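You operate a simulated robot arm through the tools that you are given. There is no shell and no other tool. Be economical: measure what you need, move in short steps, check, and stop when the job is done.

The job below is to be done with a simulated robot arm. You get a single attempt, and the scene is never put back.

JOB
Add milk and a scoop of sugar to the coffee and stir it.
Fine: 30 to 50 ml from the milk jug into the blue mug; pink spoon till no streak shows; jug, scoop and spoon back where they were.

It is judged by the outcome, as a careful person would: the job done as asked, and still so three seconds after it is handed in. It fails if anything else is knocked over, pushed out of place, dropped, spilled or broken.

ROBOT AND FRAMES
A 6-joint arm with a two-finger parallel gripper, fixed in place. Base frame: the origin is at the foot of the arm, x ahead of it, y to its left, z up; the work surface is at about z = 930. Units: mm, rad, N and s.
With the tool pointing down near the work surface it reaches from about 220 to 620 mm from the base axis. Its first joint turns from -1.152 to 1.152 rad. Payload 2.7 kg.
The TCP is the grasp point between the finger pads, 23 mm short of the fingertips. In the tool frame z runs along the fingers and y along their closing line. Largest opening 94 mm; finger width 38, thickness 10; the body of the gripper, 54 by 96 mm, starts 39 mm behind the TCP.
Orientation is that of the tool frame in the base frame, as a unit quaternion [x, y, z, w]. With the fingers straight down and closing along the base's y, the tool's x points along the base's -x, its y along +y and its z along -z.

CONTROLS
- The arm moves only by the tool play_rows. Its argument "commands" is a list of rows, each a list of 3 entries, a list of its own where there are three numbers: the shift along the tool's x, y, z in units of 500 mm (1.0 is 500 mm), then the turn, a rotation vector about the tool's x, y, z in units of 90 degrees (1.0 is 90 degrees), then the gripper command, from -1 (fully open) to 1 (shut), values between in proportion. In form: [[[x, y, z], [rx, ry, rz], jaw], ...]. A call has 1 to 20 rows; each row is the pose to reach, as a shift and turn from the pose commanded when the call began, along the tool's axes at that moment. A call with a number of a shift or a turn outside -1 to 1 is refused whole. Rows are played at 5 a second. More than 50 mm and 0.15 rad between two rows, or a gripper value outside its range, and nothing of the call is played. A pose out of reach is approached as far as the arm can. The call stops where the force on the tool passes 80 N (or 10 N more than at its start, if that is more) or the arm is blocked; 0.2 s more then pass. The fingers move at their own pace (about 45 mm/s each) and stop on an object; they squeeze with about 23 N. The grip force told is the motor's: it shows also when the fingers shut on nothing. Time passes only in rows, and 0.2 s behind the last, so rows that repeat a pose let the fingers close. It gives the time, the measured TCP pose, the force on the tool (base axes), the opening and the grip force at its end, in the units of the frame above (readings bear some noise), and new pictures: "views" is both (left out), scene, wrist or none.
- Cameras (640 x 400 px; columns grow to the right, rows downward): "scene" is fixed at [63.2, -420.6, 1415.9]; the picture's right is [0.88, -0.48, 0.00], its down [-0.22, -0.41, -0.89] and it looks along [0.42, 0.78, -0.46] (base axes); focal length 336 px, centre (320, 200). "wrist" rides on the gripper at [-39, 0, -44] in the tool frame; the picture's right is [0.00, -1.00, 0.00], its down [0.97, 0.00, -0.24] and it looks along [0.24, 0.00, 0.97] (tool axes); focal length 218 px, centre (320, 200).
- pixel_to_xyz(camera, pixels): for up to 12 pixels [column, row] of the newest picture of that camera ("zoom" is the newest enlarged one), the place [x, y, z] in the base frame of the surface seen there, good to about 3 mm. The clock stands still meanwhile.
- zoom(camera, box): a new picture of the part [left, top, right, bottom] of that camera's present view, enlarged. The clock stands still meanwhile.
- job_done(): hands the job in; it is judged then, once.

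Go step by step. Measure first, check grasps and placings, and put right what went wrong. The budget is 80 turns and 120 pictures, counting those below and the enlarged ones. Unless the task says otherwise, let go and move clear before handing in, and close with one line.

The tools are called after "Emit:" as name(argument=value, ...) on one line, values as JSON. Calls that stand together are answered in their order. play_rows: Moves the arm, as the interface text tells. Its arguments: {"type":"object","properties":{"commands":{"type":"array","items":{"type":"array"}},"views":{"type":"string","enum":["both","scene","wrist","none"]}},"required":["commands"]} The other tools are called the same way: pixel_to_xyz (camera, pixels) gives the place of the surface under pixels of a picture; zoom (camera, box) takes an enlarged picture of a part of a camera's view; job_done () hands the job in.

At the start:

```text
time: 0.0
ee_pos: [378.0, 84.2, 1284.5]
tcp_rot: [0.0, 1.0, -0.001, 0.0]
ft_force: [-0.4, -0.3, 0.0]
finger_gap: 94.1
grasp_force: 0.1
```

scene: 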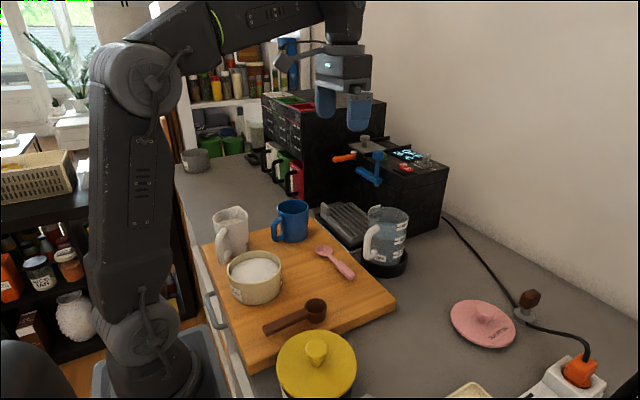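
wrist: 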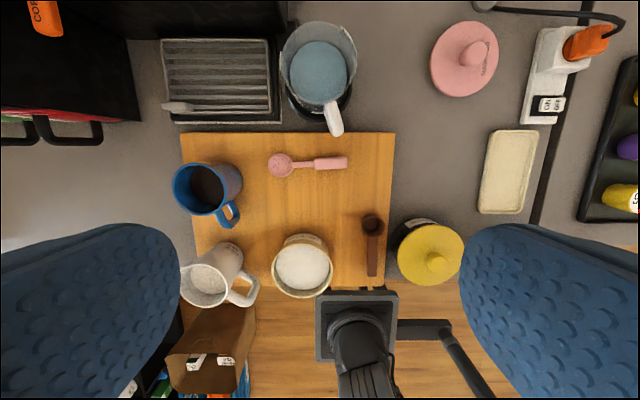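

The wrist picture shows the blue mug with coffee (208,188), a white jug (212,285), the sugar bowl (302,266), a brown scoop (372,245), and a pink spoon (305,165). I'll enlarge the views to identify things before measuring.

Emit:
zoom(camera="scene", box=[190, 180, 430, 350])

Emit:
zoom(camera="wrist", box=[160, 120, 420, 320])

Emit:
pixel_to_xyz(camera="wrist", pixels=[[205, 187], [176, 188], [229, 216], [205, 285], [241, 298], [302, 266], [302, 236], [372, 222], [372, 270], [280, 165], [340, 162], [250, 240]])

Emit:
pixel_to_xyz(camera="scene", pixels=[[230, 214], [222, 240], [290, 206], [275, 228], [255, 268], [255, 290], [316, 308], [275, 326], [325, 252], [348, 272], [220, 210], [245, 212]])

```text
2.35 times, centred on (310, 265) of scene
```

zoom: 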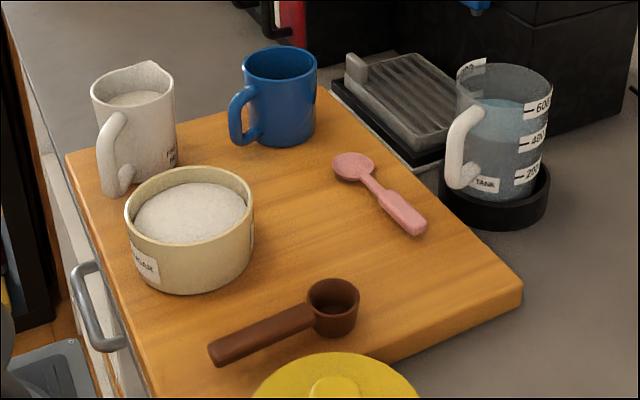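

```text
2.00 times, centred on (290, 220) of wrist
```

zoom: 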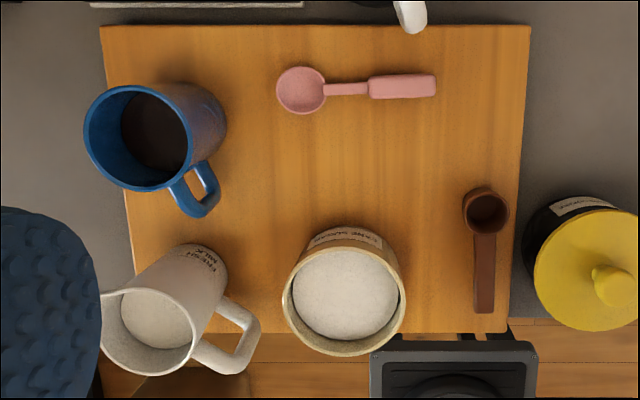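

```text
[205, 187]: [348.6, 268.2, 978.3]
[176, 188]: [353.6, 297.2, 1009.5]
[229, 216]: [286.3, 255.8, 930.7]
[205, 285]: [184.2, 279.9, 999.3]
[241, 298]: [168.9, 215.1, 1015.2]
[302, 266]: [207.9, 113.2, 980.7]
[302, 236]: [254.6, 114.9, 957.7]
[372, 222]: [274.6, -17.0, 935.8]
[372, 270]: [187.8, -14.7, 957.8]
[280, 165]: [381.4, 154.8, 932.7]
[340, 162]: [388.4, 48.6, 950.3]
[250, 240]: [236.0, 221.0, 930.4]
```

```text
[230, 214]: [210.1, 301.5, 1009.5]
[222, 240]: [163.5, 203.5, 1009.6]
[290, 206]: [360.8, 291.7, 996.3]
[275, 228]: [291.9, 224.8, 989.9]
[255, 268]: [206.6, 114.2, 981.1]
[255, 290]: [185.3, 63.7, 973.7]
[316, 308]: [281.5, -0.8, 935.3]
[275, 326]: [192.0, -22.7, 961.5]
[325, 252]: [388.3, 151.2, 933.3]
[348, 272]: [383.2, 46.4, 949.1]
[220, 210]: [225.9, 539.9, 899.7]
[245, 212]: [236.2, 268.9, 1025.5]
```

The jug holds milk (labelled) with its spout opposite the handle; the board top is at z≈930. Next I'll enlarge the jug and mug for exact geometry.

Emit:
zoom(camera="scene", box=[205, 190, 317, 260])

```text
5.71 times, centred on (261, 225) of scene
```

zoom: 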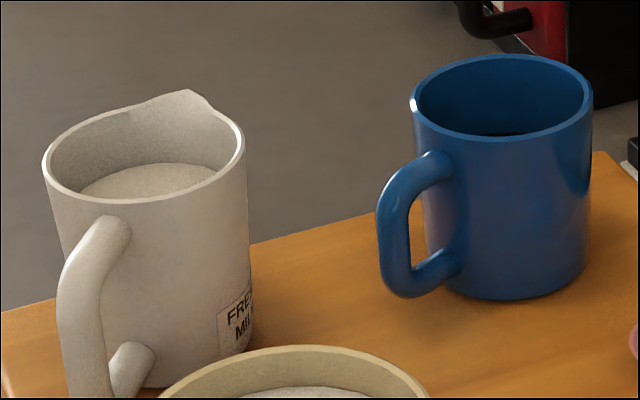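

Emit:
pixel_to_xyz(camera="zoom", pixels=[[186, 93], [46, 158], [100, 200], [180, 193], [241, 140], [150, 180], [112, 220], [415, 105], [500, 138], [590, 92], [505, 58], [390, 200]])

Emit:
pixel_to_xyz(camera="wrist", pixels=[[205, 265], [184, 275], [205, 305], [225, 300], [236, 300], [250, 290], [208, 163], [207, 213], [241, 185], [205, 200], [200, 180], [238, 222]])

```text
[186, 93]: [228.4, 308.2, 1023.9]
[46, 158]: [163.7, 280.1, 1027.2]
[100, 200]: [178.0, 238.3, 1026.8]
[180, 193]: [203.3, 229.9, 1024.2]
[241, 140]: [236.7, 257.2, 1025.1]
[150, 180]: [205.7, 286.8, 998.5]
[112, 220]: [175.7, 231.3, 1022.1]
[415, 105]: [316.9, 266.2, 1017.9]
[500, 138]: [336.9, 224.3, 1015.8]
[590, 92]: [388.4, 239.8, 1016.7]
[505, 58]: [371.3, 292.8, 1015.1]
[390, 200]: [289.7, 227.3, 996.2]
```

```text
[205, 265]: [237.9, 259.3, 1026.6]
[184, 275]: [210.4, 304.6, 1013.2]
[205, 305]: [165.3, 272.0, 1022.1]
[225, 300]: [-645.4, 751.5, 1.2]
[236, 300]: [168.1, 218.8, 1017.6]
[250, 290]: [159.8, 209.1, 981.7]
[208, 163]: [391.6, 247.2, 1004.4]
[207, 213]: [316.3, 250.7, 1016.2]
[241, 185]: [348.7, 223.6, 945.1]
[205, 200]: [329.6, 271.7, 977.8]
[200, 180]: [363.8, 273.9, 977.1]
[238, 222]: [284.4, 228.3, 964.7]
```

Jug: axis at about (200,267), r≈37, spout azimuth ≈55.5° (radially outward), rim z≈1025, milk ≈998. Mug: axis (352,259), rim 1016, coffee ≈978. I'll move above the jug with the closing line perpendicular to the spout.

Emit:
play_rows(commands=[[[0.0356, 0.0366, 0.0269], [0, 0, -0.0617], -1], [[0.0712, 0.0731, 0.0538], [0, 0, -0.1234], -1], [[0.1068, 0.1097, 0.0807], [0, 0, -0.1851], -1], [[0.1424, 0.1462, 0.1076], [0, 0, -0.2468], -1], [[0.178, 0.1828, 0.1345], [0, 0, -0.3085], -1], [[0.2136, 0.2194, 0.1614], [0, 0, -0.3702], -1], [[0.2492, 0.2559, 0.1883], [0, 0, -0.4319], -1], [[0.2848, 0.2925, 0.2152], [0, 0, -0.4936], -1], [[0.3204, 0.329, 0.2421], [0, 0, -0.5553], -1], [[0.356, 0.3656, 0.269], [0, 0, -0.617], -1], [[0.356, 0.3656, 0.269], [0, 0, -0.617], -1]])

```text
time: 2.4
ee_pos: [199.0, 264.1, 1149.4]
tcp_rot: [-0.467, 0.884, 0.0, 0.0]
ft_force: [0.9, -0.5, 0.4]
finger_gap: 93.8
grasp_force: 0.0
```

scene: 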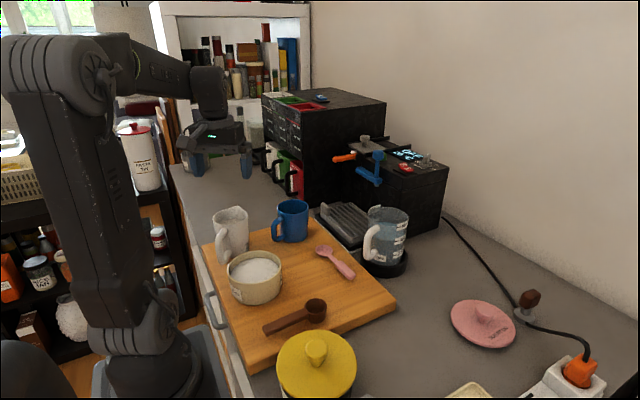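
wrist: 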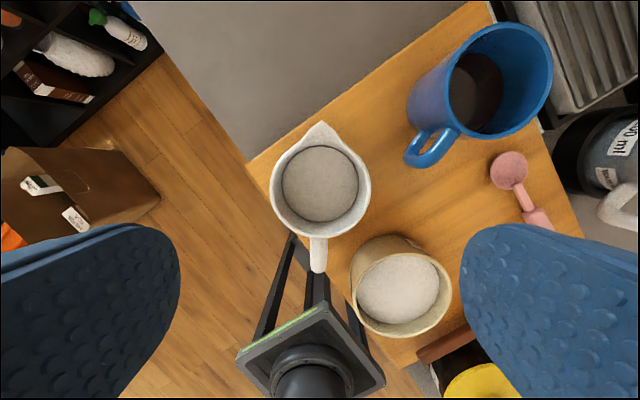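

The jug is centred in the wrist view (spout 320,127; handle 319,255), so alignment is right. I'll measure rim edges and milk/coffee levels from here.

Emit:
pixel_to_xyz(camera="wrist", pixels=[[273, 190], [368, 190], [320, 126], [320, 234], [284, 155], [320, 185], [318, 268], [475, 90], [480, 135], [545, 75], [410, 285], [300, 195]])

Emit:
zoom(camera="wrist", box=[240, 20, 560, 220])

```text
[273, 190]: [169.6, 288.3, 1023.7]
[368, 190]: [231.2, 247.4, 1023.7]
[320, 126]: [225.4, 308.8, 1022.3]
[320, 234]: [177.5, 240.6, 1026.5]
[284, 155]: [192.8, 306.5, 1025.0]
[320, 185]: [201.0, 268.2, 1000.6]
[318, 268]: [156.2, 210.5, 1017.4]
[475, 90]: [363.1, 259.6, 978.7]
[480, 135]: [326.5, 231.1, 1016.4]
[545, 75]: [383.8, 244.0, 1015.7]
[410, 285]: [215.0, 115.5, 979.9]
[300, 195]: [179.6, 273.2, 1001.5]
```

```text
2.00 times, centred on (400, 120) of wrist
```

zoom: 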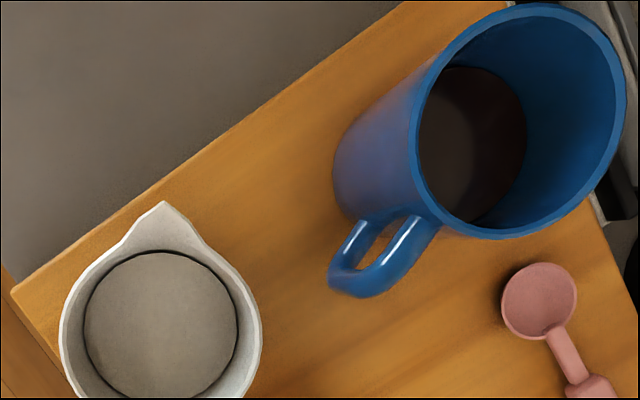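

Jug centre is (200.4,268), milk surface ≈1000.5 and the rim ≈1025. I'll descend with open fingers to TCP z≈995.

Emit:
play_rows(commands=[[[0, 0, 0.08], [0, 0, 0], -1], [[0, 0, 0.16], [0, 0, 0], -1], [[0, 0, 0.22], [0, 0, 0], -1], [[0, 0, 0.27], [0, 0, 0], -1], [[0, 0, 0.308], [0, 0, 0], -1], [[0, 0, 0.308], [0, 0, 0], -1]])

```text
time: 3.8
ee_pos: [200.1, 265.7, 994.4]
tcp_rot: [-0.466, 0.885, 0.001, 0.0]
ft_force: [1.0, -0.6, -0.2]
finger_gap: 93.9
grasp_force: 0.1
```

scene: 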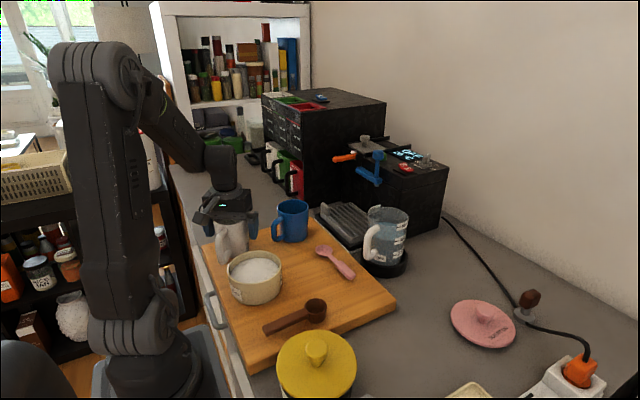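
wrist: 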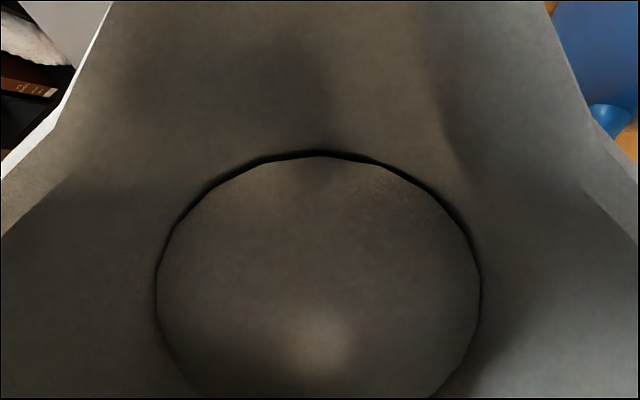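

The fingers straddle the jug at z≈994 with no contact force. I'll close the gripper.

Emit:
play_rows(commands=[[[0, 0, 0], [0, 0, 0], 0], [[0, 0, 0], [0, 0, 0], 0.5], [[0, 0, 0], [0, 0, 0], 1], [[0, 0, 0], [0, 0, 0], 1], [[0, 0, 0], [0, 0, 0], 1]], views="none")

Emit:
play_rows(commands=[[[0, 0, -0.004], [0, 0, 0], 1], [[0, 0, -0.01], [0, 0, 0], 1], [[0, 0, -0.02], [0, 0, 0], 1], [[0, 0, -0.04], [0, 0, 0], 1], [[0, 0, -0.04], [0, 0, 0], 1]], views="scene")

```text
time: 5.0
ee_pos: [198.6, 265.3, 994.8]
tcp_rot: [-0.466, 0.885, 0.0, 0.0]
ft_force: [-1.0, 0.3, -0.2]
finger_gap: 74.8
grasp_force: 23.3
```

```text
time: 6.2
ee_pos: [197.7, 264.9, 1015.3]
tcp_rot: [-0.466, 0.885, 0.0, 0.0]
ft_force: [-0.4, 0.6, -2.7]
finger_gap: 74.8
grasp_force: 23.3
```

scene: 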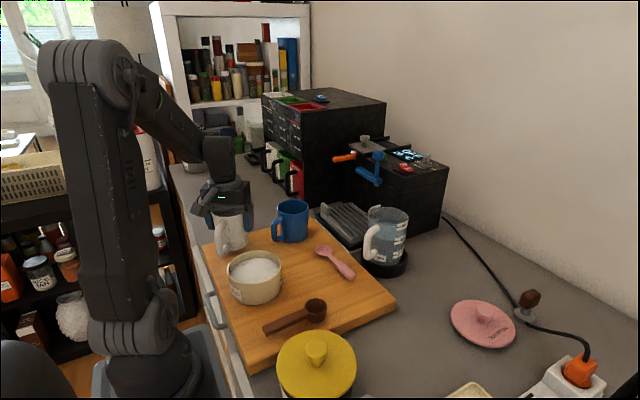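

The jug is held (gap 74.8, grip 23 N) and hangs clear. I'll raise it over everything and carry it level to beside the mug, pour direction turned to +y so it stays off the mug's handle.

Emit:
play_rows(commands=[[[0, 0, -0.03], [0, 0, 0], 1], [[0, 0, -0.08], [0, 0, 0], 1], [[0, 0, -0.13], [0, 0, 0], 1], [[0, 0, -0.168], [0, 0, 0], 1], [[-0.003, -0.0164, -0.168], [0, 0, -0.019], 1], [[-0.0088, -0.0493, -0.168], [0, 0, -0.0575], 1], [[-0.0147, -0.0822, -0.168], [0, 0, -0.0958], 1], [[-0.0205, -0.1151, -0.168], [0, 0, -0.134], 1], [[-0.0264, -0.148, -0.168], [0, 0, -0.1724], 1], [[-0.0322, -0.1808, -0.168], [0, 0, -0.2107], 1], [[-0.0381, -0.2137, -0.168], [0, 0, -0.249], 1], [[-0.044, -0.2466, -0.168], [0, 0, -0.2873], 1], [[-0.0498, -0.2795, -0.168], [0, 0, -0.3256], 1], [[-0.0557, -0.3124, -0.168], [0, 0, -0.364], 1], [[-0.0586, -0.3288, -0.168], [0, 0, -0.383], 1], [[-0.0586, -0.3288, -0.168], [0, 0, -0.383], 1], [[-0.0586, -0.3288, -0.168], [0, 0, -0.383], 1]])

```text
time: 9.8
ee_pos: [352.9, 197.0, 1098.9]
tcp_rot: [0.707, -0.707, 0.0, 0.0]
ft_force: [-0.1, 0.2, -4.3]
finger_gap: 75.1
grasp_force: 22.5
```

scene: 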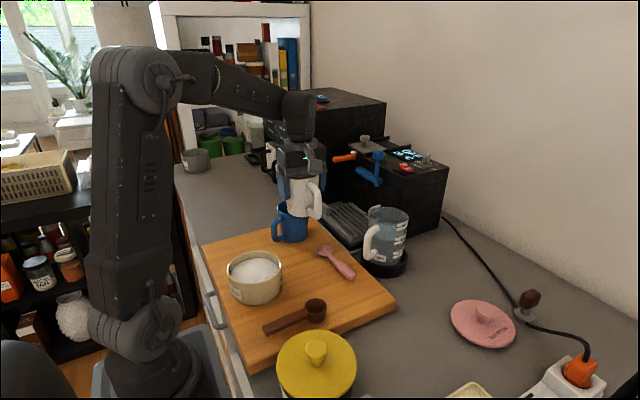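
wrist: 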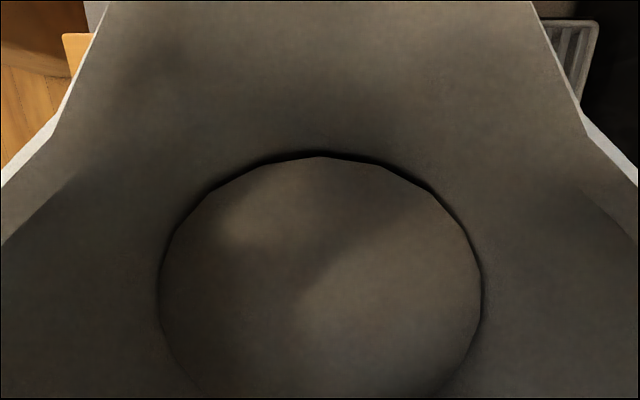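

The jug is level at (353,197,1099) beside and above the mug. I'll tilt it to 22° (below pour onset ≈27°) and lower it so the spout lip is about 28 mm above the mug rim.

Emit:
play_rows(commands=[[[0, 0, 0], [0, 0.05, 0], 1], [[0, 0, 0], [0, 0.1, 0], 1], [[0, 0, 0], [0, 0.15, 0], 1], [[0, 0, 0], [0, 0.2, 0], 1], [[0, 0, 0], [0, 0.2444, 0], 1], [[0.002, 0, 0.03], [0, 0.2444, 0], 1], [[0.003, 0, 0.07], [0, 0.2444, 0], 1], [[0.004, 0, 0.105], [0, 0.2444, 0], 1], [[0.005, 0, 0.128], [0, 0.2444, 0], 1], [[0.005, 0, 0.128], [0, 0.2444, 0], 1]])

Emit:
zoom(camera="scene", box=[240, 120, 400, 260])

```text
time: 12.0
ee_pos: [351.0, 195.1, 1035.5]
tcp_rot: [-0.694, 0.694, -0.136, -0.135]
ft_force: [-0.1, -3.0, -2.9]
finger_gap: 75.0
grasp_force: 23.4
```

scene: 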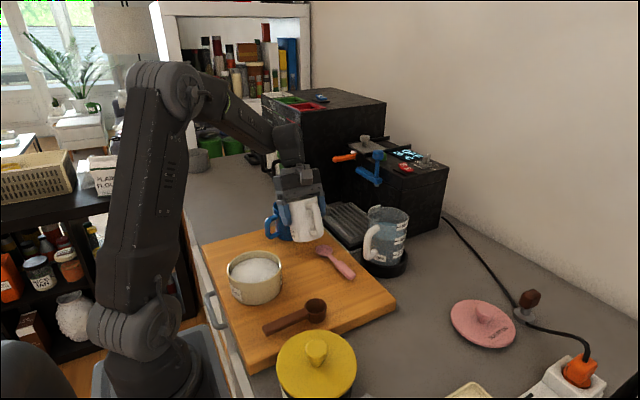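
wrist: 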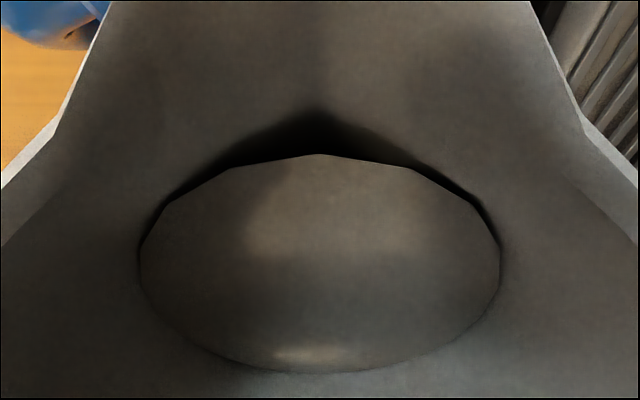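

```text
2.86 times, centred on (320, 190) of scene
```

zoom: 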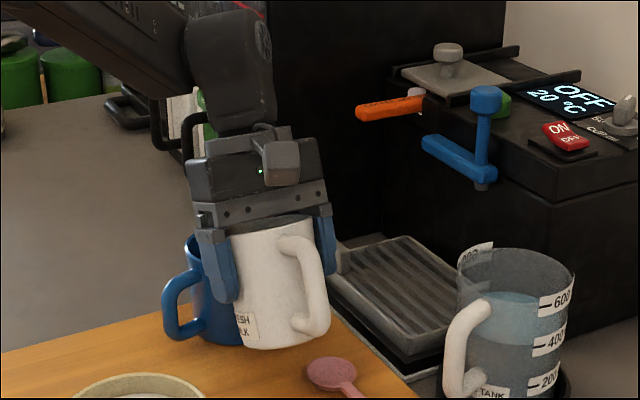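

The milk surface sits just below the lip in the wrist view and nothing has poured yet. I'll tilt about the lip to 31° and check.

Emit:
play_rows(commands=[[[0.0047, 0, -0.0086], [0, 0.0556, 0], 1], [[0.0079, 0, -0.0157], [0, 0.1, 0], 1], [[0.0079, 0, -0.0157], [0, 0.1, 0], 1], [[0.0079, 0, -0.0157], [0, 0.1, 0], 1]])

Emit:
pixel_to_xyz(camera="wrist", pixels=[[320, 170], [320, 250], [320, 340], [250, 220], [400, 220]])

```text
time: 13.0
ee_pos: [352.7, 194.1, 1043.9]
tcp_rot: [-0.681, 0.682, -0.189, -0.189]
ft_force: [-0.4, 0.6, -3.7]
finger_gap: 75.0
grasp_force: 23.0
```

scene: 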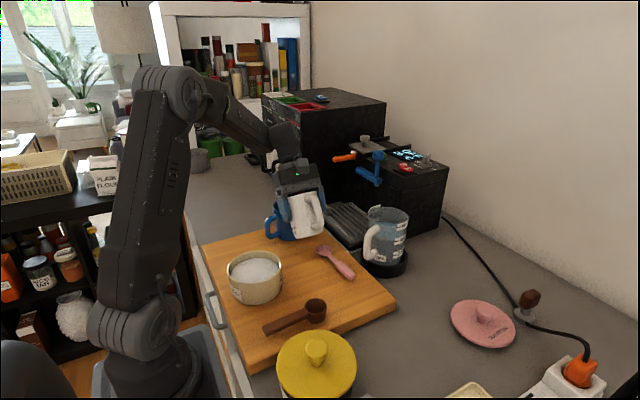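
wrist: 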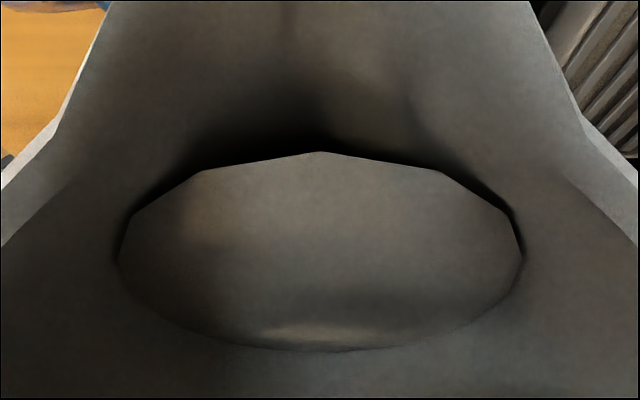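

```text
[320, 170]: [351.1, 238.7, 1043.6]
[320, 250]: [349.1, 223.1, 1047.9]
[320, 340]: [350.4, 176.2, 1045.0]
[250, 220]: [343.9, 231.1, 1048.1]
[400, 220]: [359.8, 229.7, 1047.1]
```

The milk surface (z≈1046) is level with the lip, so pouring is about to start. I'll tilt 4° more and watch the level.

Emit:
play_rows(commands=[[[0.0019, 0, -0.0034], [0, 0.0222, 0], 1], [[0.0038, 0, -0.0068], [0, 0.0444, 0], 1], [[0.0038, 0, -0.0068], [0, 0.0444, 0], 1], [[0.0038, 0, -0.0068], [0, 0.0444, 0], 1]])

Emit:
pixel_to_xyz(camera="wrist", pixels=[[320, 170], [320, 200], [320, 250], [320, 290], [320, 320], [250, 220], [400, 220], [280, 250], [360, 250], [280, 280], [360, 280]])

Emit:
zoom(camera="scene", box=[250, 150, 350, 250])

```text
time: 14.0
ee_pos: [351.8, 194.0, 1047.6]
tcp_rot: [-0.674, 0.675, -0.213, -0.213]
ft_force: [0.2, -0.1, -4.4]
finger_gap: 74.8
grasp_force: 22.3
```

scene: 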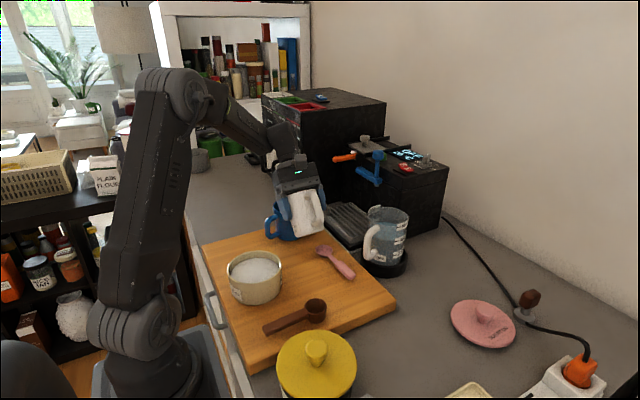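
wrist: 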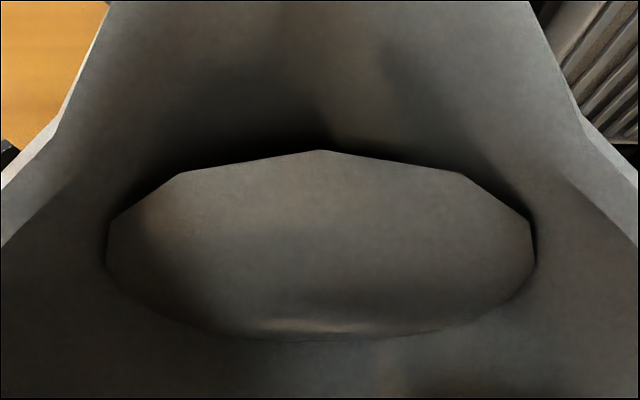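

```text
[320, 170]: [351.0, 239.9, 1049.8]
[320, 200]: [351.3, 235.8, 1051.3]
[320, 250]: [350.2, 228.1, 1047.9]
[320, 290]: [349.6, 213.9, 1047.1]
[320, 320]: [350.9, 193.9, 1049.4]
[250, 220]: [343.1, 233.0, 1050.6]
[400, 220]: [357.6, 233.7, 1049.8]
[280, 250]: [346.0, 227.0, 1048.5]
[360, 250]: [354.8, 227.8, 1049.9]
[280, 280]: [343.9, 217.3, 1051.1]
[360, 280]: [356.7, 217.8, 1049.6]
```

```text
4.00 times, centred on (300, 200) of scene
```

zoom: 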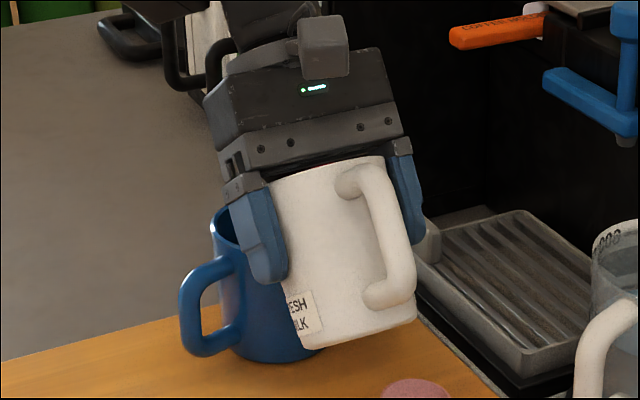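

The surface averages z≈1049.6, i.e. about 2.4 mm above TCP along the jug axis, versus about 5.5 at the start, so little if anything has poured. I'll tilt 3° more and measure again.

Emit:
play_rows(commands=[[[0.0029, 0, -0.0051], [0, 0.0333, 0], 1], [[0.0029, 0, -0.0051], [0, 0.0333, 0], 1], [[0.0029, 0, -0.0051], [0, 0.0333, 0], 1]], views="wrist")

Emit:
pixel_to_xyz(camera="wrist", pixels=[[320, 170], [320, 200], [320, 250], [320, 290], [320, 310], [250, 220], [400, 220], [280, 250], [360, 250], [280, 280], [360, 280], [320, 20]])

Emit:
zoom(camera="scene", box=[260, 180, 320, 250])

```text
time: 14.8
ee_pos: [352.3, 193.9, 1049.8]
tcp_rot: [0.669, -0.668, 0.23, 0.229]
ft_force: [-0.3, 0.1, -3.9]
finger_gap: 74.7
grasp_force: 22.8
```

wrist: 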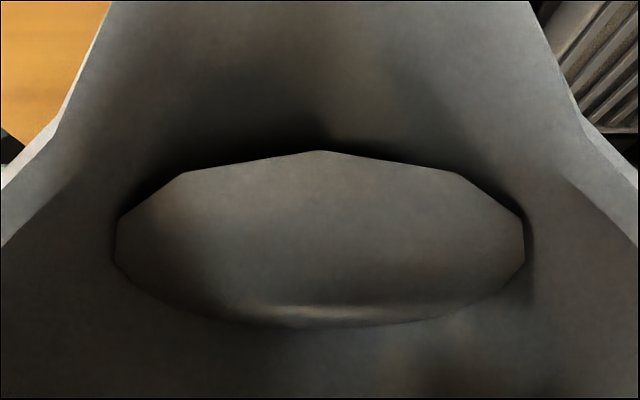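

```text
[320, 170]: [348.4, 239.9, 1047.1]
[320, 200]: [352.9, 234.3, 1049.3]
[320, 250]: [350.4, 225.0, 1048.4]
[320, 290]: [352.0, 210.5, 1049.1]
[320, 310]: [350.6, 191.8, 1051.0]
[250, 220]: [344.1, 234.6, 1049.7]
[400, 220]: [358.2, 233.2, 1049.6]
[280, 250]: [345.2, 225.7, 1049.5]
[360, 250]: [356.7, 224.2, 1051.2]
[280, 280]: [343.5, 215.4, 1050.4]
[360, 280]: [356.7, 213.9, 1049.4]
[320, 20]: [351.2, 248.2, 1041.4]
```

```text
5.71 times, centred on (290, 215) of scene
```

zoom: 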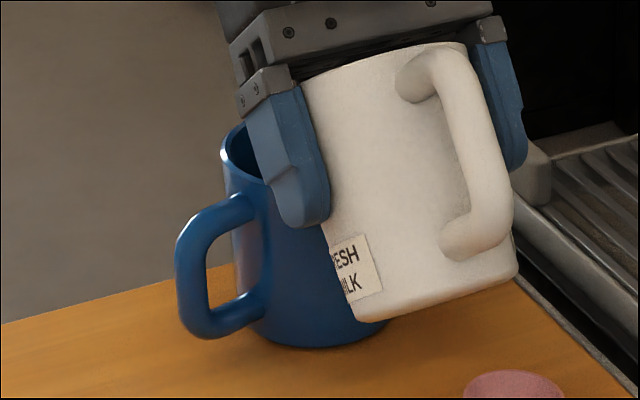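

The surface ellipse shrank (width 430→410 px), indicating about 10 ml has gone out. I'll hold for a moment to see whether it's still flowing.

Emit:
play_rows(commands=[[[0, 0, 0], [0, 0, 0], 1], [[0, 0, 0], [0, 0, 0], 1], [[0, 0, 0], [0, 0, 0], 1]], views="wrist")

```text
time: 15.6
ee_pos: [351.3, 193.8, 1050.5]
tcp_rot: [-0.668, 0.669, -0.231, -0.231]
ft_force: [0.5, 0.1, -3.7]
finger_gap: 75.1
grasp_force: 22.7
```

wrist: 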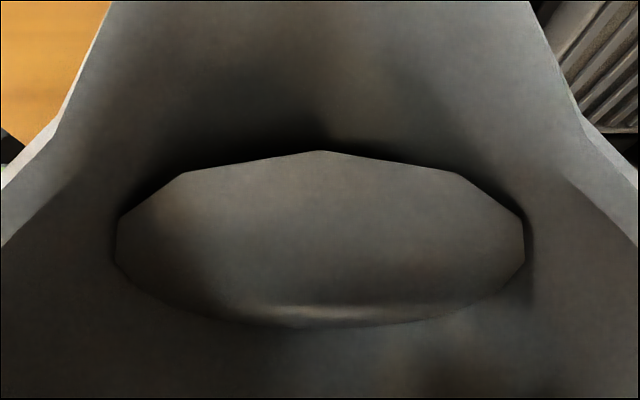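

It's unchanged, so flow settles at each angle. I'll tilt 3° more to 41°.

Emit:
play_rows(commands=[[[0.0029, 0, -0.0051], [0, 0.0333, 0], 1], [[0.0029, 0, -0.0051], [0, 0.0333, 0], 1], [[0.0029, 0, -0.0051], [0, 0.0333, 0], 1], [[0.0029, 0, -0.0051], [0, 0.0333, 0], 1]])

Emit:
pixel_to_xyz(camera="wrist", pixels=[[320, 170], [320, 200], [320, 250], [320, 290], [220, 250], [250, 220], [400, 220], [280, 250], [360, 250], [280, 280], [360, 280], [420, 250]])

```text
time: 16.6
ee_pos: [353.4, 194.9, 1054.2]
tcp_rot: [0.663, -0.662, 0.248, 0.247]
ft_force: [-0.4, -1.0, -2.7]
finger_gap: 75.2
grasp_force: 22.8
```

scene: 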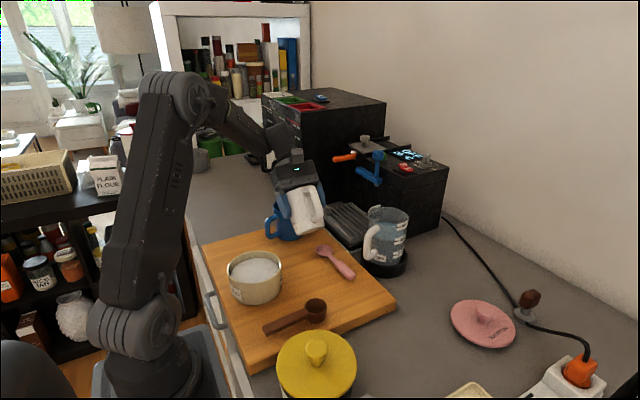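
wrist: 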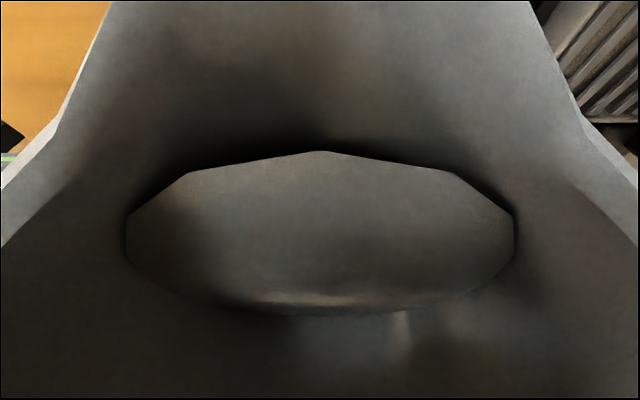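

```text
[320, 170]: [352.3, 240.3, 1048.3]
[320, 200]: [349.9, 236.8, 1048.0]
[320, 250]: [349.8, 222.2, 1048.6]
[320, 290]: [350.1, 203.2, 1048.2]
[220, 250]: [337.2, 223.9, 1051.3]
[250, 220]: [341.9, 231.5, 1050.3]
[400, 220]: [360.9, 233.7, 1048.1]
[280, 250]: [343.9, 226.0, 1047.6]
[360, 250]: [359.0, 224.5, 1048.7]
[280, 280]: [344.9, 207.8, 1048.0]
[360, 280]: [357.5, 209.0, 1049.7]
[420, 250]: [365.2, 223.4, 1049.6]
```

By the surface ellipse (width 389 px) about 26–30 ml has poured. A further 2.2° should bring it to about 38–41 ml.

Emit:
play_rows(commands=[[[0.0022, 0, -0.0037], [0, 0.0244, 0], 1], [[0.0022, 0, -0.0037], [0, 0.0244, 0], 1], [[0.0022, 0, -0.0037], [0, 0.0244, 0], 1], [[0.0022, 0, -0.0037], [0, 0.0244, 0], 1]], views="wrist")

Emit:
pixel_to_xyz(camera="wrist", pixels=[[320, 170], [320, 200], [320, 250], [320, 290], [220, 250], [250, 220], [400, 220], [280, 250], [360, 250], [280, 280], [360, 280], [420, 250]])

```text
time: 17.6
ee_pos: [351.3, 195.4, 1053.9]
tcp_rot: [-0.657, 0.658, -0.26, -0.261]
ft_force: [-0.7, 0.2, -3.4]
finger_gap: 74.9
grasp_force: 23.4
```

wrist: 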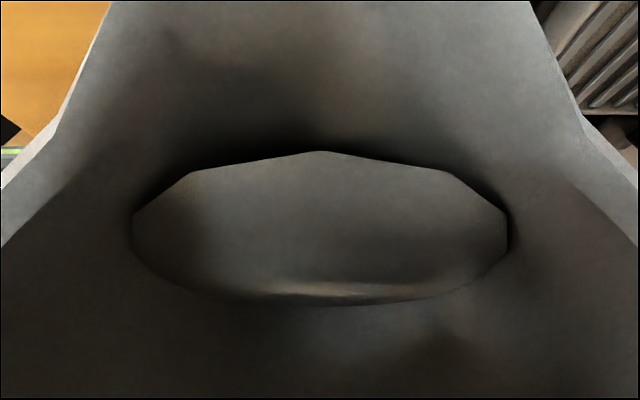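

```text
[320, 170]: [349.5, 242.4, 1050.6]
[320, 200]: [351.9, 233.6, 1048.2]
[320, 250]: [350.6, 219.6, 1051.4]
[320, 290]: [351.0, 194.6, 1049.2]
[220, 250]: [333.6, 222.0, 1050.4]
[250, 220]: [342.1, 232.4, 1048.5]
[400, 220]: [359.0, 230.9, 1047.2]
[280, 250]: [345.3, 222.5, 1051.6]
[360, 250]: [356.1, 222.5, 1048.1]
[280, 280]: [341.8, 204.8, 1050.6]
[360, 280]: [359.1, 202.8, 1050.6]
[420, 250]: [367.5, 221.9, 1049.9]
```

About 36–40 ml has poured. I'll add a touch (0.8°), then tilt back about the lip to 22° and raise clear of the mug.

Emit:
play_rows(commands=[[[0.0008, 0, -0.0013], [0, 0.0089, 0], 1], [[0.0008, 0, -0.0013], [0, 0.0089, 0], 1], [[0.0008, 0, -0.0013], [0, 0.0089, 0], 1], [[-0.0066, 0, 0.0097], [0, -0.0667, 0], 1], [[-0.0142, 0, 0.0187], [0, -0.1333, 0], 1], [[-0.0226, 0, 0.0268], [0, -0.2, 0], 1], [[-0.0275, 0, 0.0308], [0, -0.2356, 0], 1], [[-0.0275, 0, 0.0308], [0, -0.2356, 0], 1], [[-0.0165, 0, 0.0188], [0, -0.2356, 0], 1], [[0.0125, 0, -0.0122], [0, -0.2356, 0], 1], [[0.0415, 0, -0.0432], [0, -0.2356, 0], 1], [[0.0601, 0, -0.0626], [0, -0.2356, 0], 1], [[0.0601, 0, -0.0626], [0, -0.2356, 0], 1]])

```text
time: 20.4
ee_pos: [353.3, 193.5, 1098.5]
tcp_rot: [-0.694, 0.695, -0.135, -0.134]
ft_force: [-0.5, 0.8, -3.3]
finger_gap: 74.9
grasp_force: 23.1
```

scene: 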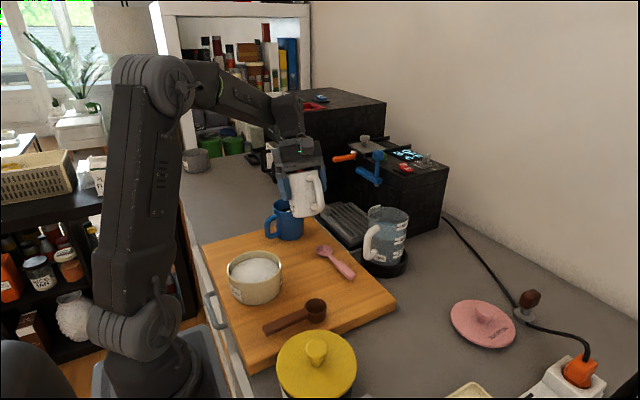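
wrist: 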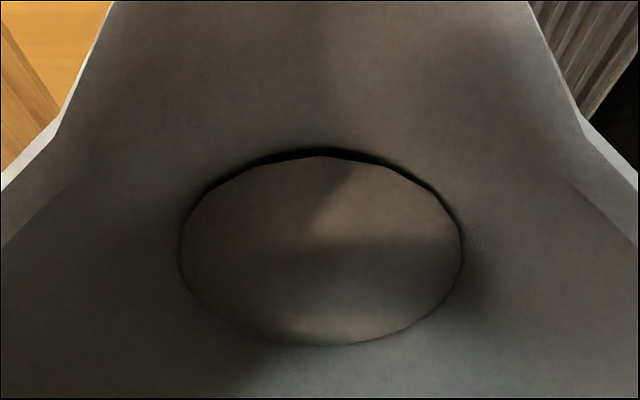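

The residual ellipse (283 px at 22°) indicates ≈40 ml poured. I'll level the jug and carry it back above its original spot.

Emit:
play_rows(commands=[[[-0.001, 0, -0.0004], [0, -0.06, 0], 1], [[-0.002, 0, -0.0008], [0, -0.12, 0], 1], [[-0.003, 0, -0.0012], [0, -0.18, 0], 1], [[-0.0045, 0, -0.0018], [0, -0.2444, 0], 1], [[-0.0045, 0, -0.0018], [0, -0.2444, 0], 1]], views="none")

Emit:
play_rows(commands=[[[-0.007, 0.0152, 0], [0, 0, 0.019], 1], [[-0.0207, 0.0456, 0], [0, 0, 0.0575], 1], [[-0.0345, 0.076, 0], [0, 0, 0.0958], 1], [[-0.0483, 0.1064, 0], [0, 0, 0.134], 1], [[-0.0621, 0.1368, 0], [0, 0, 0.1724], 1], [[-0.0759, 0.1672, 0], [0, 0, 0.2107], 1], [[-0.0897, 0.1976, 0], [0, 0, 0.249], 1], [[-0.1035, 0.228, 0], [0, 0, 0.2873], 1], [[-0.1173, 0.2584, 0], [0, 0, 0.3256], 1], [[-0.1311, 0.2888, 0], [0, 0, 0.364], 1], [[-0.138, 0.304, 0], [0, 0, 0.383], 1], [[-0.138, 0.304, 0], [0, 0, 0.383], 1]])

Emit:
zoom(camera="scene", box=[205, 190, 317, 260])

```text
time: 21.6
ee_pos: [351.0, 196.4, 1099.4]
tcp_rot: [-0.707, 0.707, 0.001, 0.0]
ft_force: [-0.4, 1.0, -3.4]
finger_gap: 74.8
grasp_force: 22.7
```

```text
time: 24.2
ee_pos: [200.2, 265.6, 1100.1]
tcp_rot: [-0.466, 0.885, 0.0, 0.0]
ft_force: [-0.2, -0.3, -4.0]
finger_gap: 75.0
grasp_force: 22.9
```

scene: 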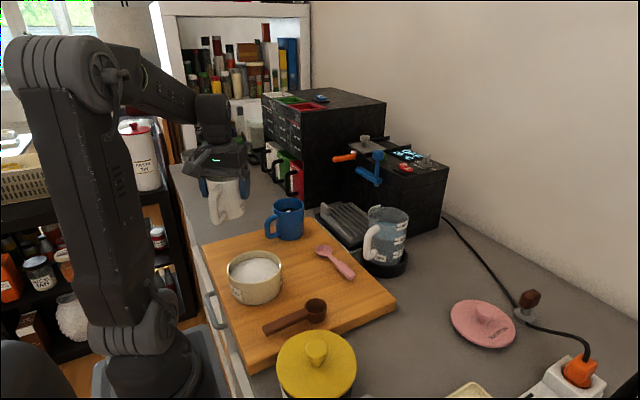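
wrist: 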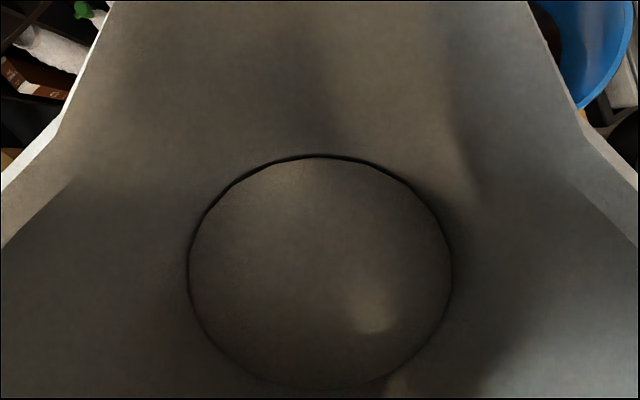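

```text
5.71 times, centred on (261, 225) of scene
```

zoom: 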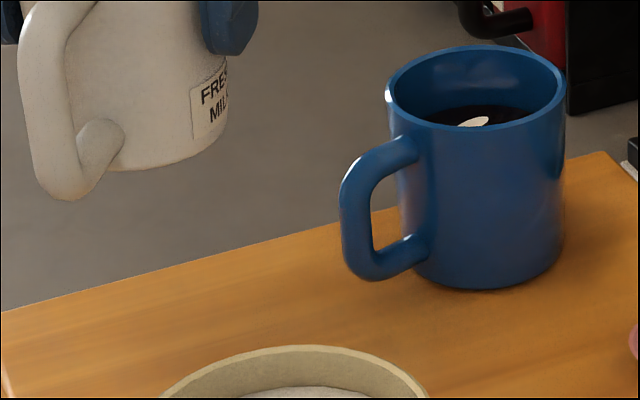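

There's milk in the coffee (white streak at zoom 474,121), but the mug's rim shifted about 5 scene px left, so I evidently nudged it. I'll measure its position now.

Emit:
pixel_to_xyz(camera="zoom", pixels=[[390, 97], [475, 129], [563, 82], [480, 49], [430, 67], [530, 113], [355, 195], [500, 115], [450, 115], [390, 90], [430, 120], [477, 122]])

```text
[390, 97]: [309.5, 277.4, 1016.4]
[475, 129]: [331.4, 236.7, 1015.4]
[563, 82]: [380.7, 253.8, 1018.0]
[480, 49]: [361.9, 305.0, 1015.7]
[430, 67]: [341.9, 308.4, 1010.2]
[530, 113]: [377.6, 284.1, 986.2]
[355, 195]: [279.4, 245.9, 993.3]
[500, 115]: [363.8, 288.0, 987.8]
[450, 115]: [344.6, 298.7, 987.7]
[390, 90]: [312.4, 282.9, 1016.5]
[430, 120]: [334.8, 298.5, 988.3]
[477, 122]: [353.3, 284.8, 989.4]
```

Coffee level rose 978→988 (≈38 ml), good. The mug moved about (-7,+12); I'll first set the jug down, then slide the mug back.

Emit:
play_rows(commands=[[[0, 0, 0.05], [0, 0, 0], 1], [[0, 0, 0.1], [0, 0, 0], 1], [[0, 0, 0.15], [0, 0, 0], 1], [[0, 0, 0.18], [0, 0, 0], 1], [[0, 0, 0.197], [0, 0, 0], 1], [[0, 0, 0.204], [0, 0, 0], 1], [[0, 0, 0.208], [0, 0, 0], 1], [[0, 0, 0.208], [0, 0, 0], 1]])

```text
time: 26.0
ee_pos: [201.4, 265.9, 995.0]
tcp_rot: [-0.465, 0.885, 0.0, 0.001]
ft_force: [-5.7, -0.9, 12.3]
finger_gap: 74.8
grasp_force: 22.8
```

scene: 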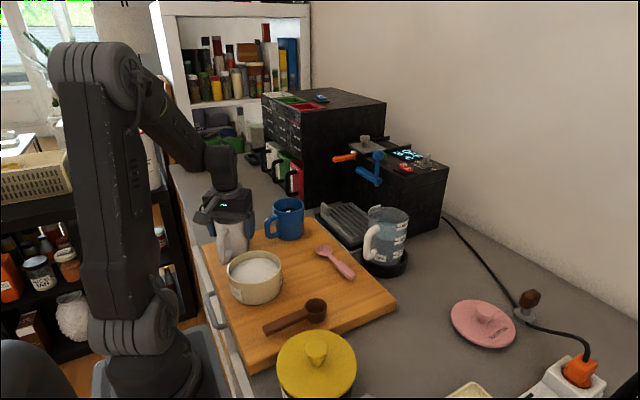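
wrist: 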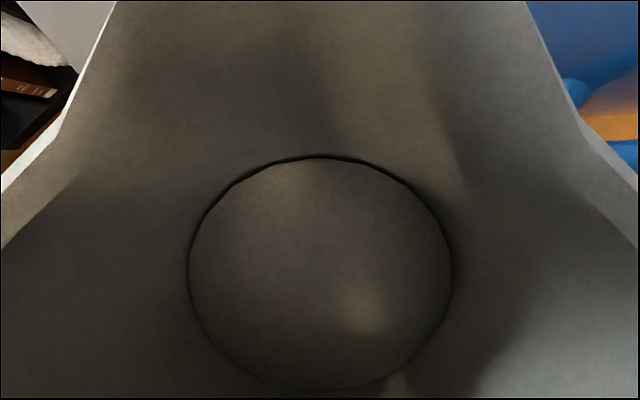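

The jug is on the board (12 N upward contact). I'll open and rise straight up.

Emit:
play_rows(commands=[[[0, 0, -0.001], [0, 0, 0], 0.2], [[0, 0, -0.001], [0, 0, 0], -0.5], [[0, 0, -0.001], [0, 0, 0], -1], [[0, 0, -0.001], [0, 0, 0], -1], [[0, 0, -0.04], [0, 0, 0], -1], [[0, 0, -0.12], [0, 0, 0], -1], [[0, 0, -0.21], [0, 0, 0], -1], [[0, 0, -0.308], [0, 0, 0], -1], [[0, 0, -0.308], [0, 0, 0], -1]])

Emit:
pixel_to_xyz(camera="wrist", pixels=[[273, 190], [368, 190], [320, 126], [320, 234], [320, 185]])

Emit:
zoom(camera="wrist", box=[240, 20, 560, 220])

```text
time: 28.0
ee_pos: [199.7, 264.6, 1150.0]
tcp_rot: [-0.466, 0.885, 0.0, 0.0]
ft_force: [0.0, 0.0, 0.0]
finger_gap: 94.1
grasp_force: 0.0
```

scene: 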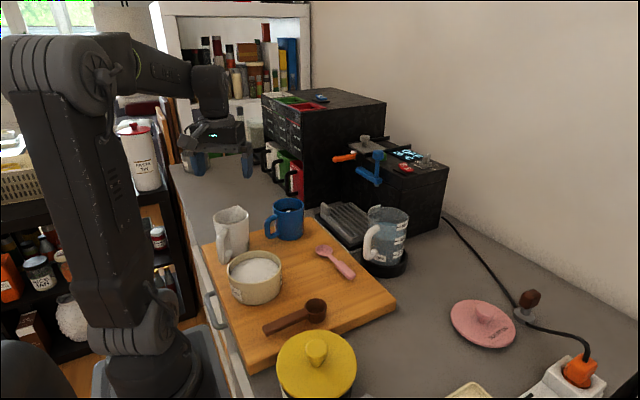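
wrist: 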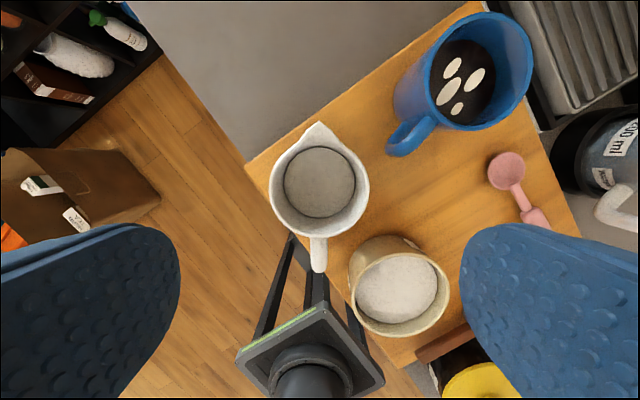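

```text
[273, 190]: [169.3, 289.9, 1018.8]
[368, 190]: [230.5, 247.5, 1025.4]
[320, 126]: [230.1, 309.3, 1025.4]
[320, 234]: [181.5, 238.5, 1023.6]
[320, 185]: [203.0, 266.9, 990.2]
```

```text
2.00 times, centred on (400, 120) of wrist
```

zoom: 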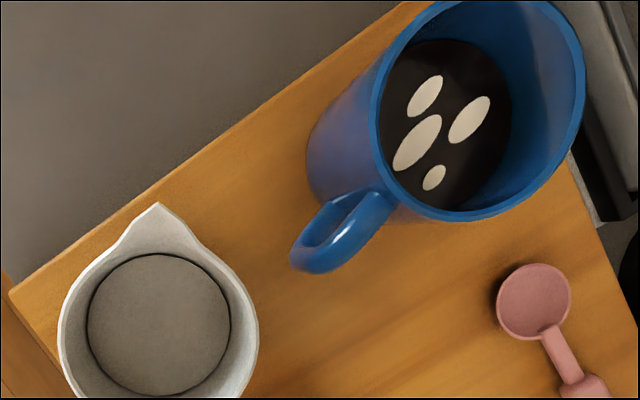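

The jug is back within a millimetre or two; the coffee shows unstirred milk blobs. I'll go over the mug (now ≈(347,271), originally (354.5,258.5)) with the closing line perpendicular to its handle.

Emit:
play_rows(commands=[[[-0.029, -0.039, 0], [0, 0, 0.047], -1], [[-0.058, -0.079, 0], [0, 0, 0.094], -1], [[-0.088, -0.118, 0], [0, 0, 0.141], -1], [[-0.117, -0.157, 0], [0, 0, 0.188], -1], [[-0.146, -0.197, 0], [0, 0, 0.236], -1], [[-0.1754, -0.236, 0], [0, 0, 0.283], -1], [[-0.1754, -0.236, 0.05], [0, 0, 0.283], -1], [[-0.1754, -0.236, 0.05], [0, 0, 0.283], -1]])

Emit:
pixel_to_xyz(camera="wrist", pixels=[[320, 150], [320, 180], [320, 210], [320, 240], [320, 270]])

```text
time: 29.8
ee_pos: [346.7, 272.7, 1122.8]
tcp_rot: [-0.259, 0.966, 0.0, -0.001]
ft_force: [-0.9, 0.4, -0.3]
finger_gap: 94.0
grasp_force: 0.0
```

scene: 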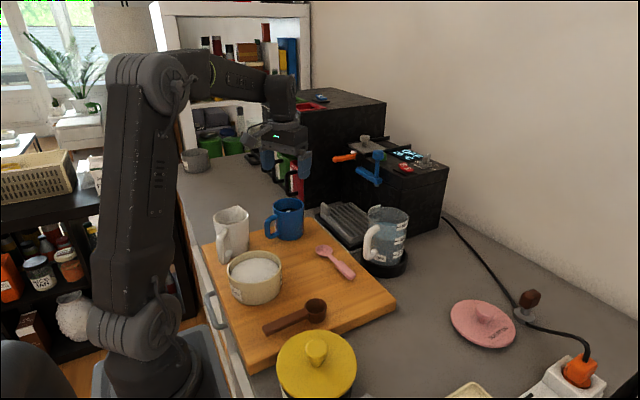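
wrist: 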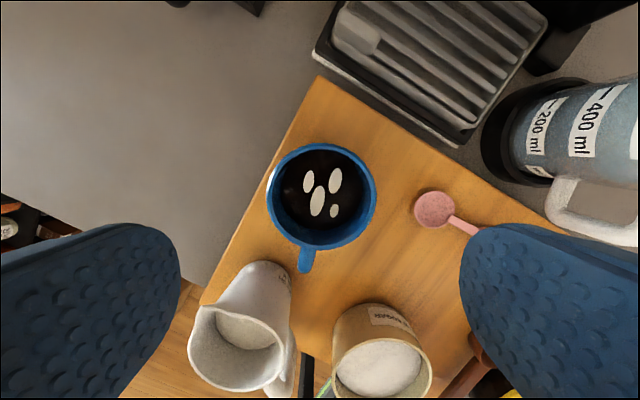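

```text
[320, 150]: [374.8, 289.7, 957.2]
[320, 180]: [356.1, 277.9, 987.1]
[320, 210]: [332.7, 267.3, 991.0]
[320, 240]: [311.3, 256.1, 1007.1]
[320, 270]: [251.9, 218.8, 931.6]
```

The mug is centred laterally under the gripper (rim 266–376). I'll check the handle direction to see if it also rotated.

Emit:
zoom(camera="wrist", box=[250, 130, 390, 290])

Emit:
pixel_to_xyz(camera="wrist", pixels=[[305, 270], [303, 262], [305, 255], [307, 250], [300, 262], [308, 262], [269, 197], [373, 197], [321, 147], [321, 246]])

```text
2.50 times, centred on (320, 210) of wrist
```

zoom: 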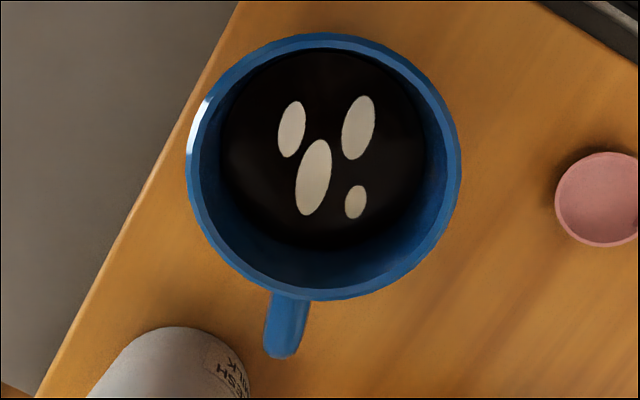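

```text
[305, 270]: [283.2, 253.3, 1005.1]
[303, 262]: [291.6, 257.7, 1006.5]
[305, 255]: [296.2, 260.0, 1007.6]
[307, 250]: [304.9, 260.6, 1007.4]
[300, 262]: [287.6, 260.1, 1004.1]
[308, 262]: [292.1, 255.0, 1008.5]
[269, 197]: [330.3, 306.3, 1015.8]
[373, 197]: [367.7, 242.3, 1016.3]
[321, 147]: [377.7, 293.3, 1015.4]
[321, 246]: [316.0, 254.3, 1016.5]
```

The handle azimuth is ≈4° off and the centre ≈(348,273.5). I'll descend around the rim and close gently.

Emit:
play_rows(commands=[[[0, 0, 0.08], [0, 0, 0], -1], [[0, 0, 0.15], [0, 0, 0], -1], [[0, 0, 0.21], [0, 0, 0], -1], [[0, 0, 0.25], [0, 0, 0], -1], [[0, 0, 0.276], [0, 0, 0], -1], [[0, 0, 0.276], [0, 0, 0], -1]], views="scene")

```text
time: 31.2
ee_pos: [347.5, 270.2, 987.2]
tcp_rot: [-0.259, 0.966, 0.001, 0.0]
ft_force: [0.2, -0.2, -0.4]
finger_gap: 94.1
grasp_force: 0.1
```

scene: 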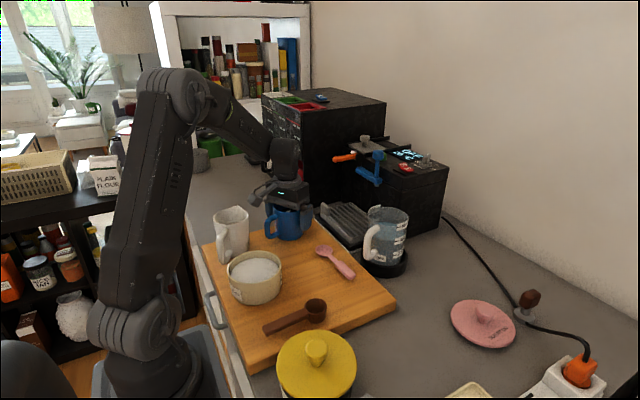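

Clear descent with no force. I'll close, lift 2 mm, slide it (+7.5,−12.5) with a 4° turn, and lower it.

Emit:
play_rows(commands=[[[0, 0, 0], [0, 0, 0], 0], [[0, 0, 0], [0, 0, 0], 1], [[0, 0, 0], [0, 0, 0], 1], [[0, 0, 0], [0, 0, 0], 1], [[0, 0, -0.002], [0, 0, 0], 1], [[0, 0, -0.005], [0, 0, 0], 1], [[0, -0.0073, -0.005], [0, 0, -0.011], 1], [[0, -0.0146, -0.005], [0, 0, -0.022], 1], [[0, -0.0219, -0.005], [0, 0, -0.033], 1], [[-0.0005, -0.0292, -0.005], [0, 0, -0.044], 1], [[-0.0005, -0.0292, -0.005], [0, 0, -0.044], 1], [[-0.0005, -0.0292, -0.002], [0, 0, -0.044], 1], [[-0.0005, -0.0292, 0], [0, 0, -0.044], 1], [[-0.0005, -0.0292, 0], [0, 0, -0.044], 1]])

Emit:
zoom(camera="scene", box=[205, 190, 317, 260])

```text
time: 34.2
ee_pos: [354.9, 258.6, 987.3]
tcp_rot: [-0.292, 0.956, 0.0, 0.001]
ft_force: [-1.9, -0.4, 6.1]
finger_gap: 82.8
grasp_force: 23.4
```

scene: 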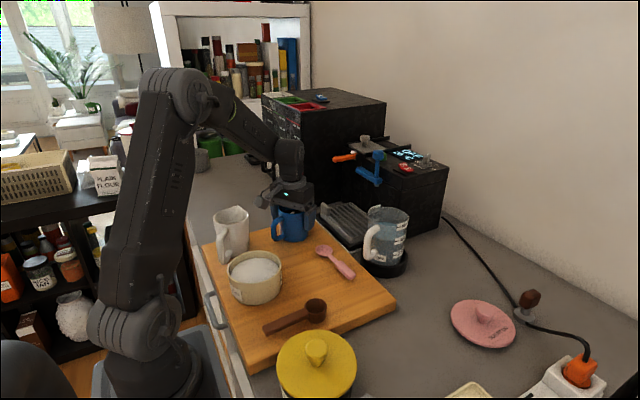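
wrist: 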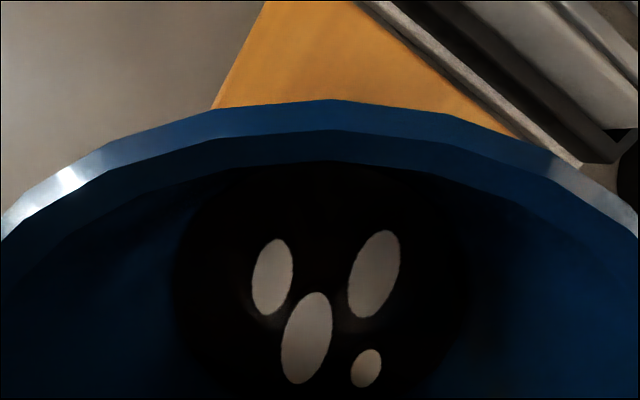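

```text
5.71 times, centred on (261, 225) of scene
```

zoom: 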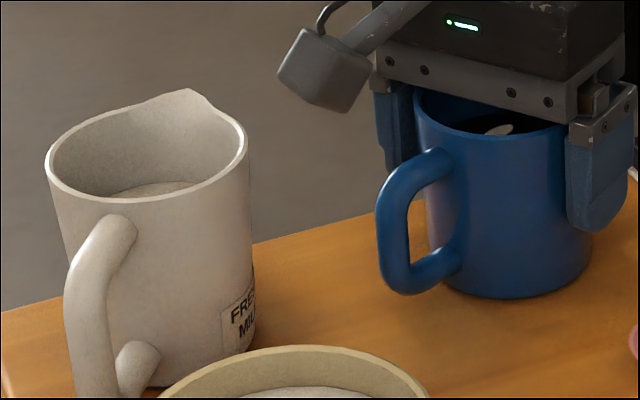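

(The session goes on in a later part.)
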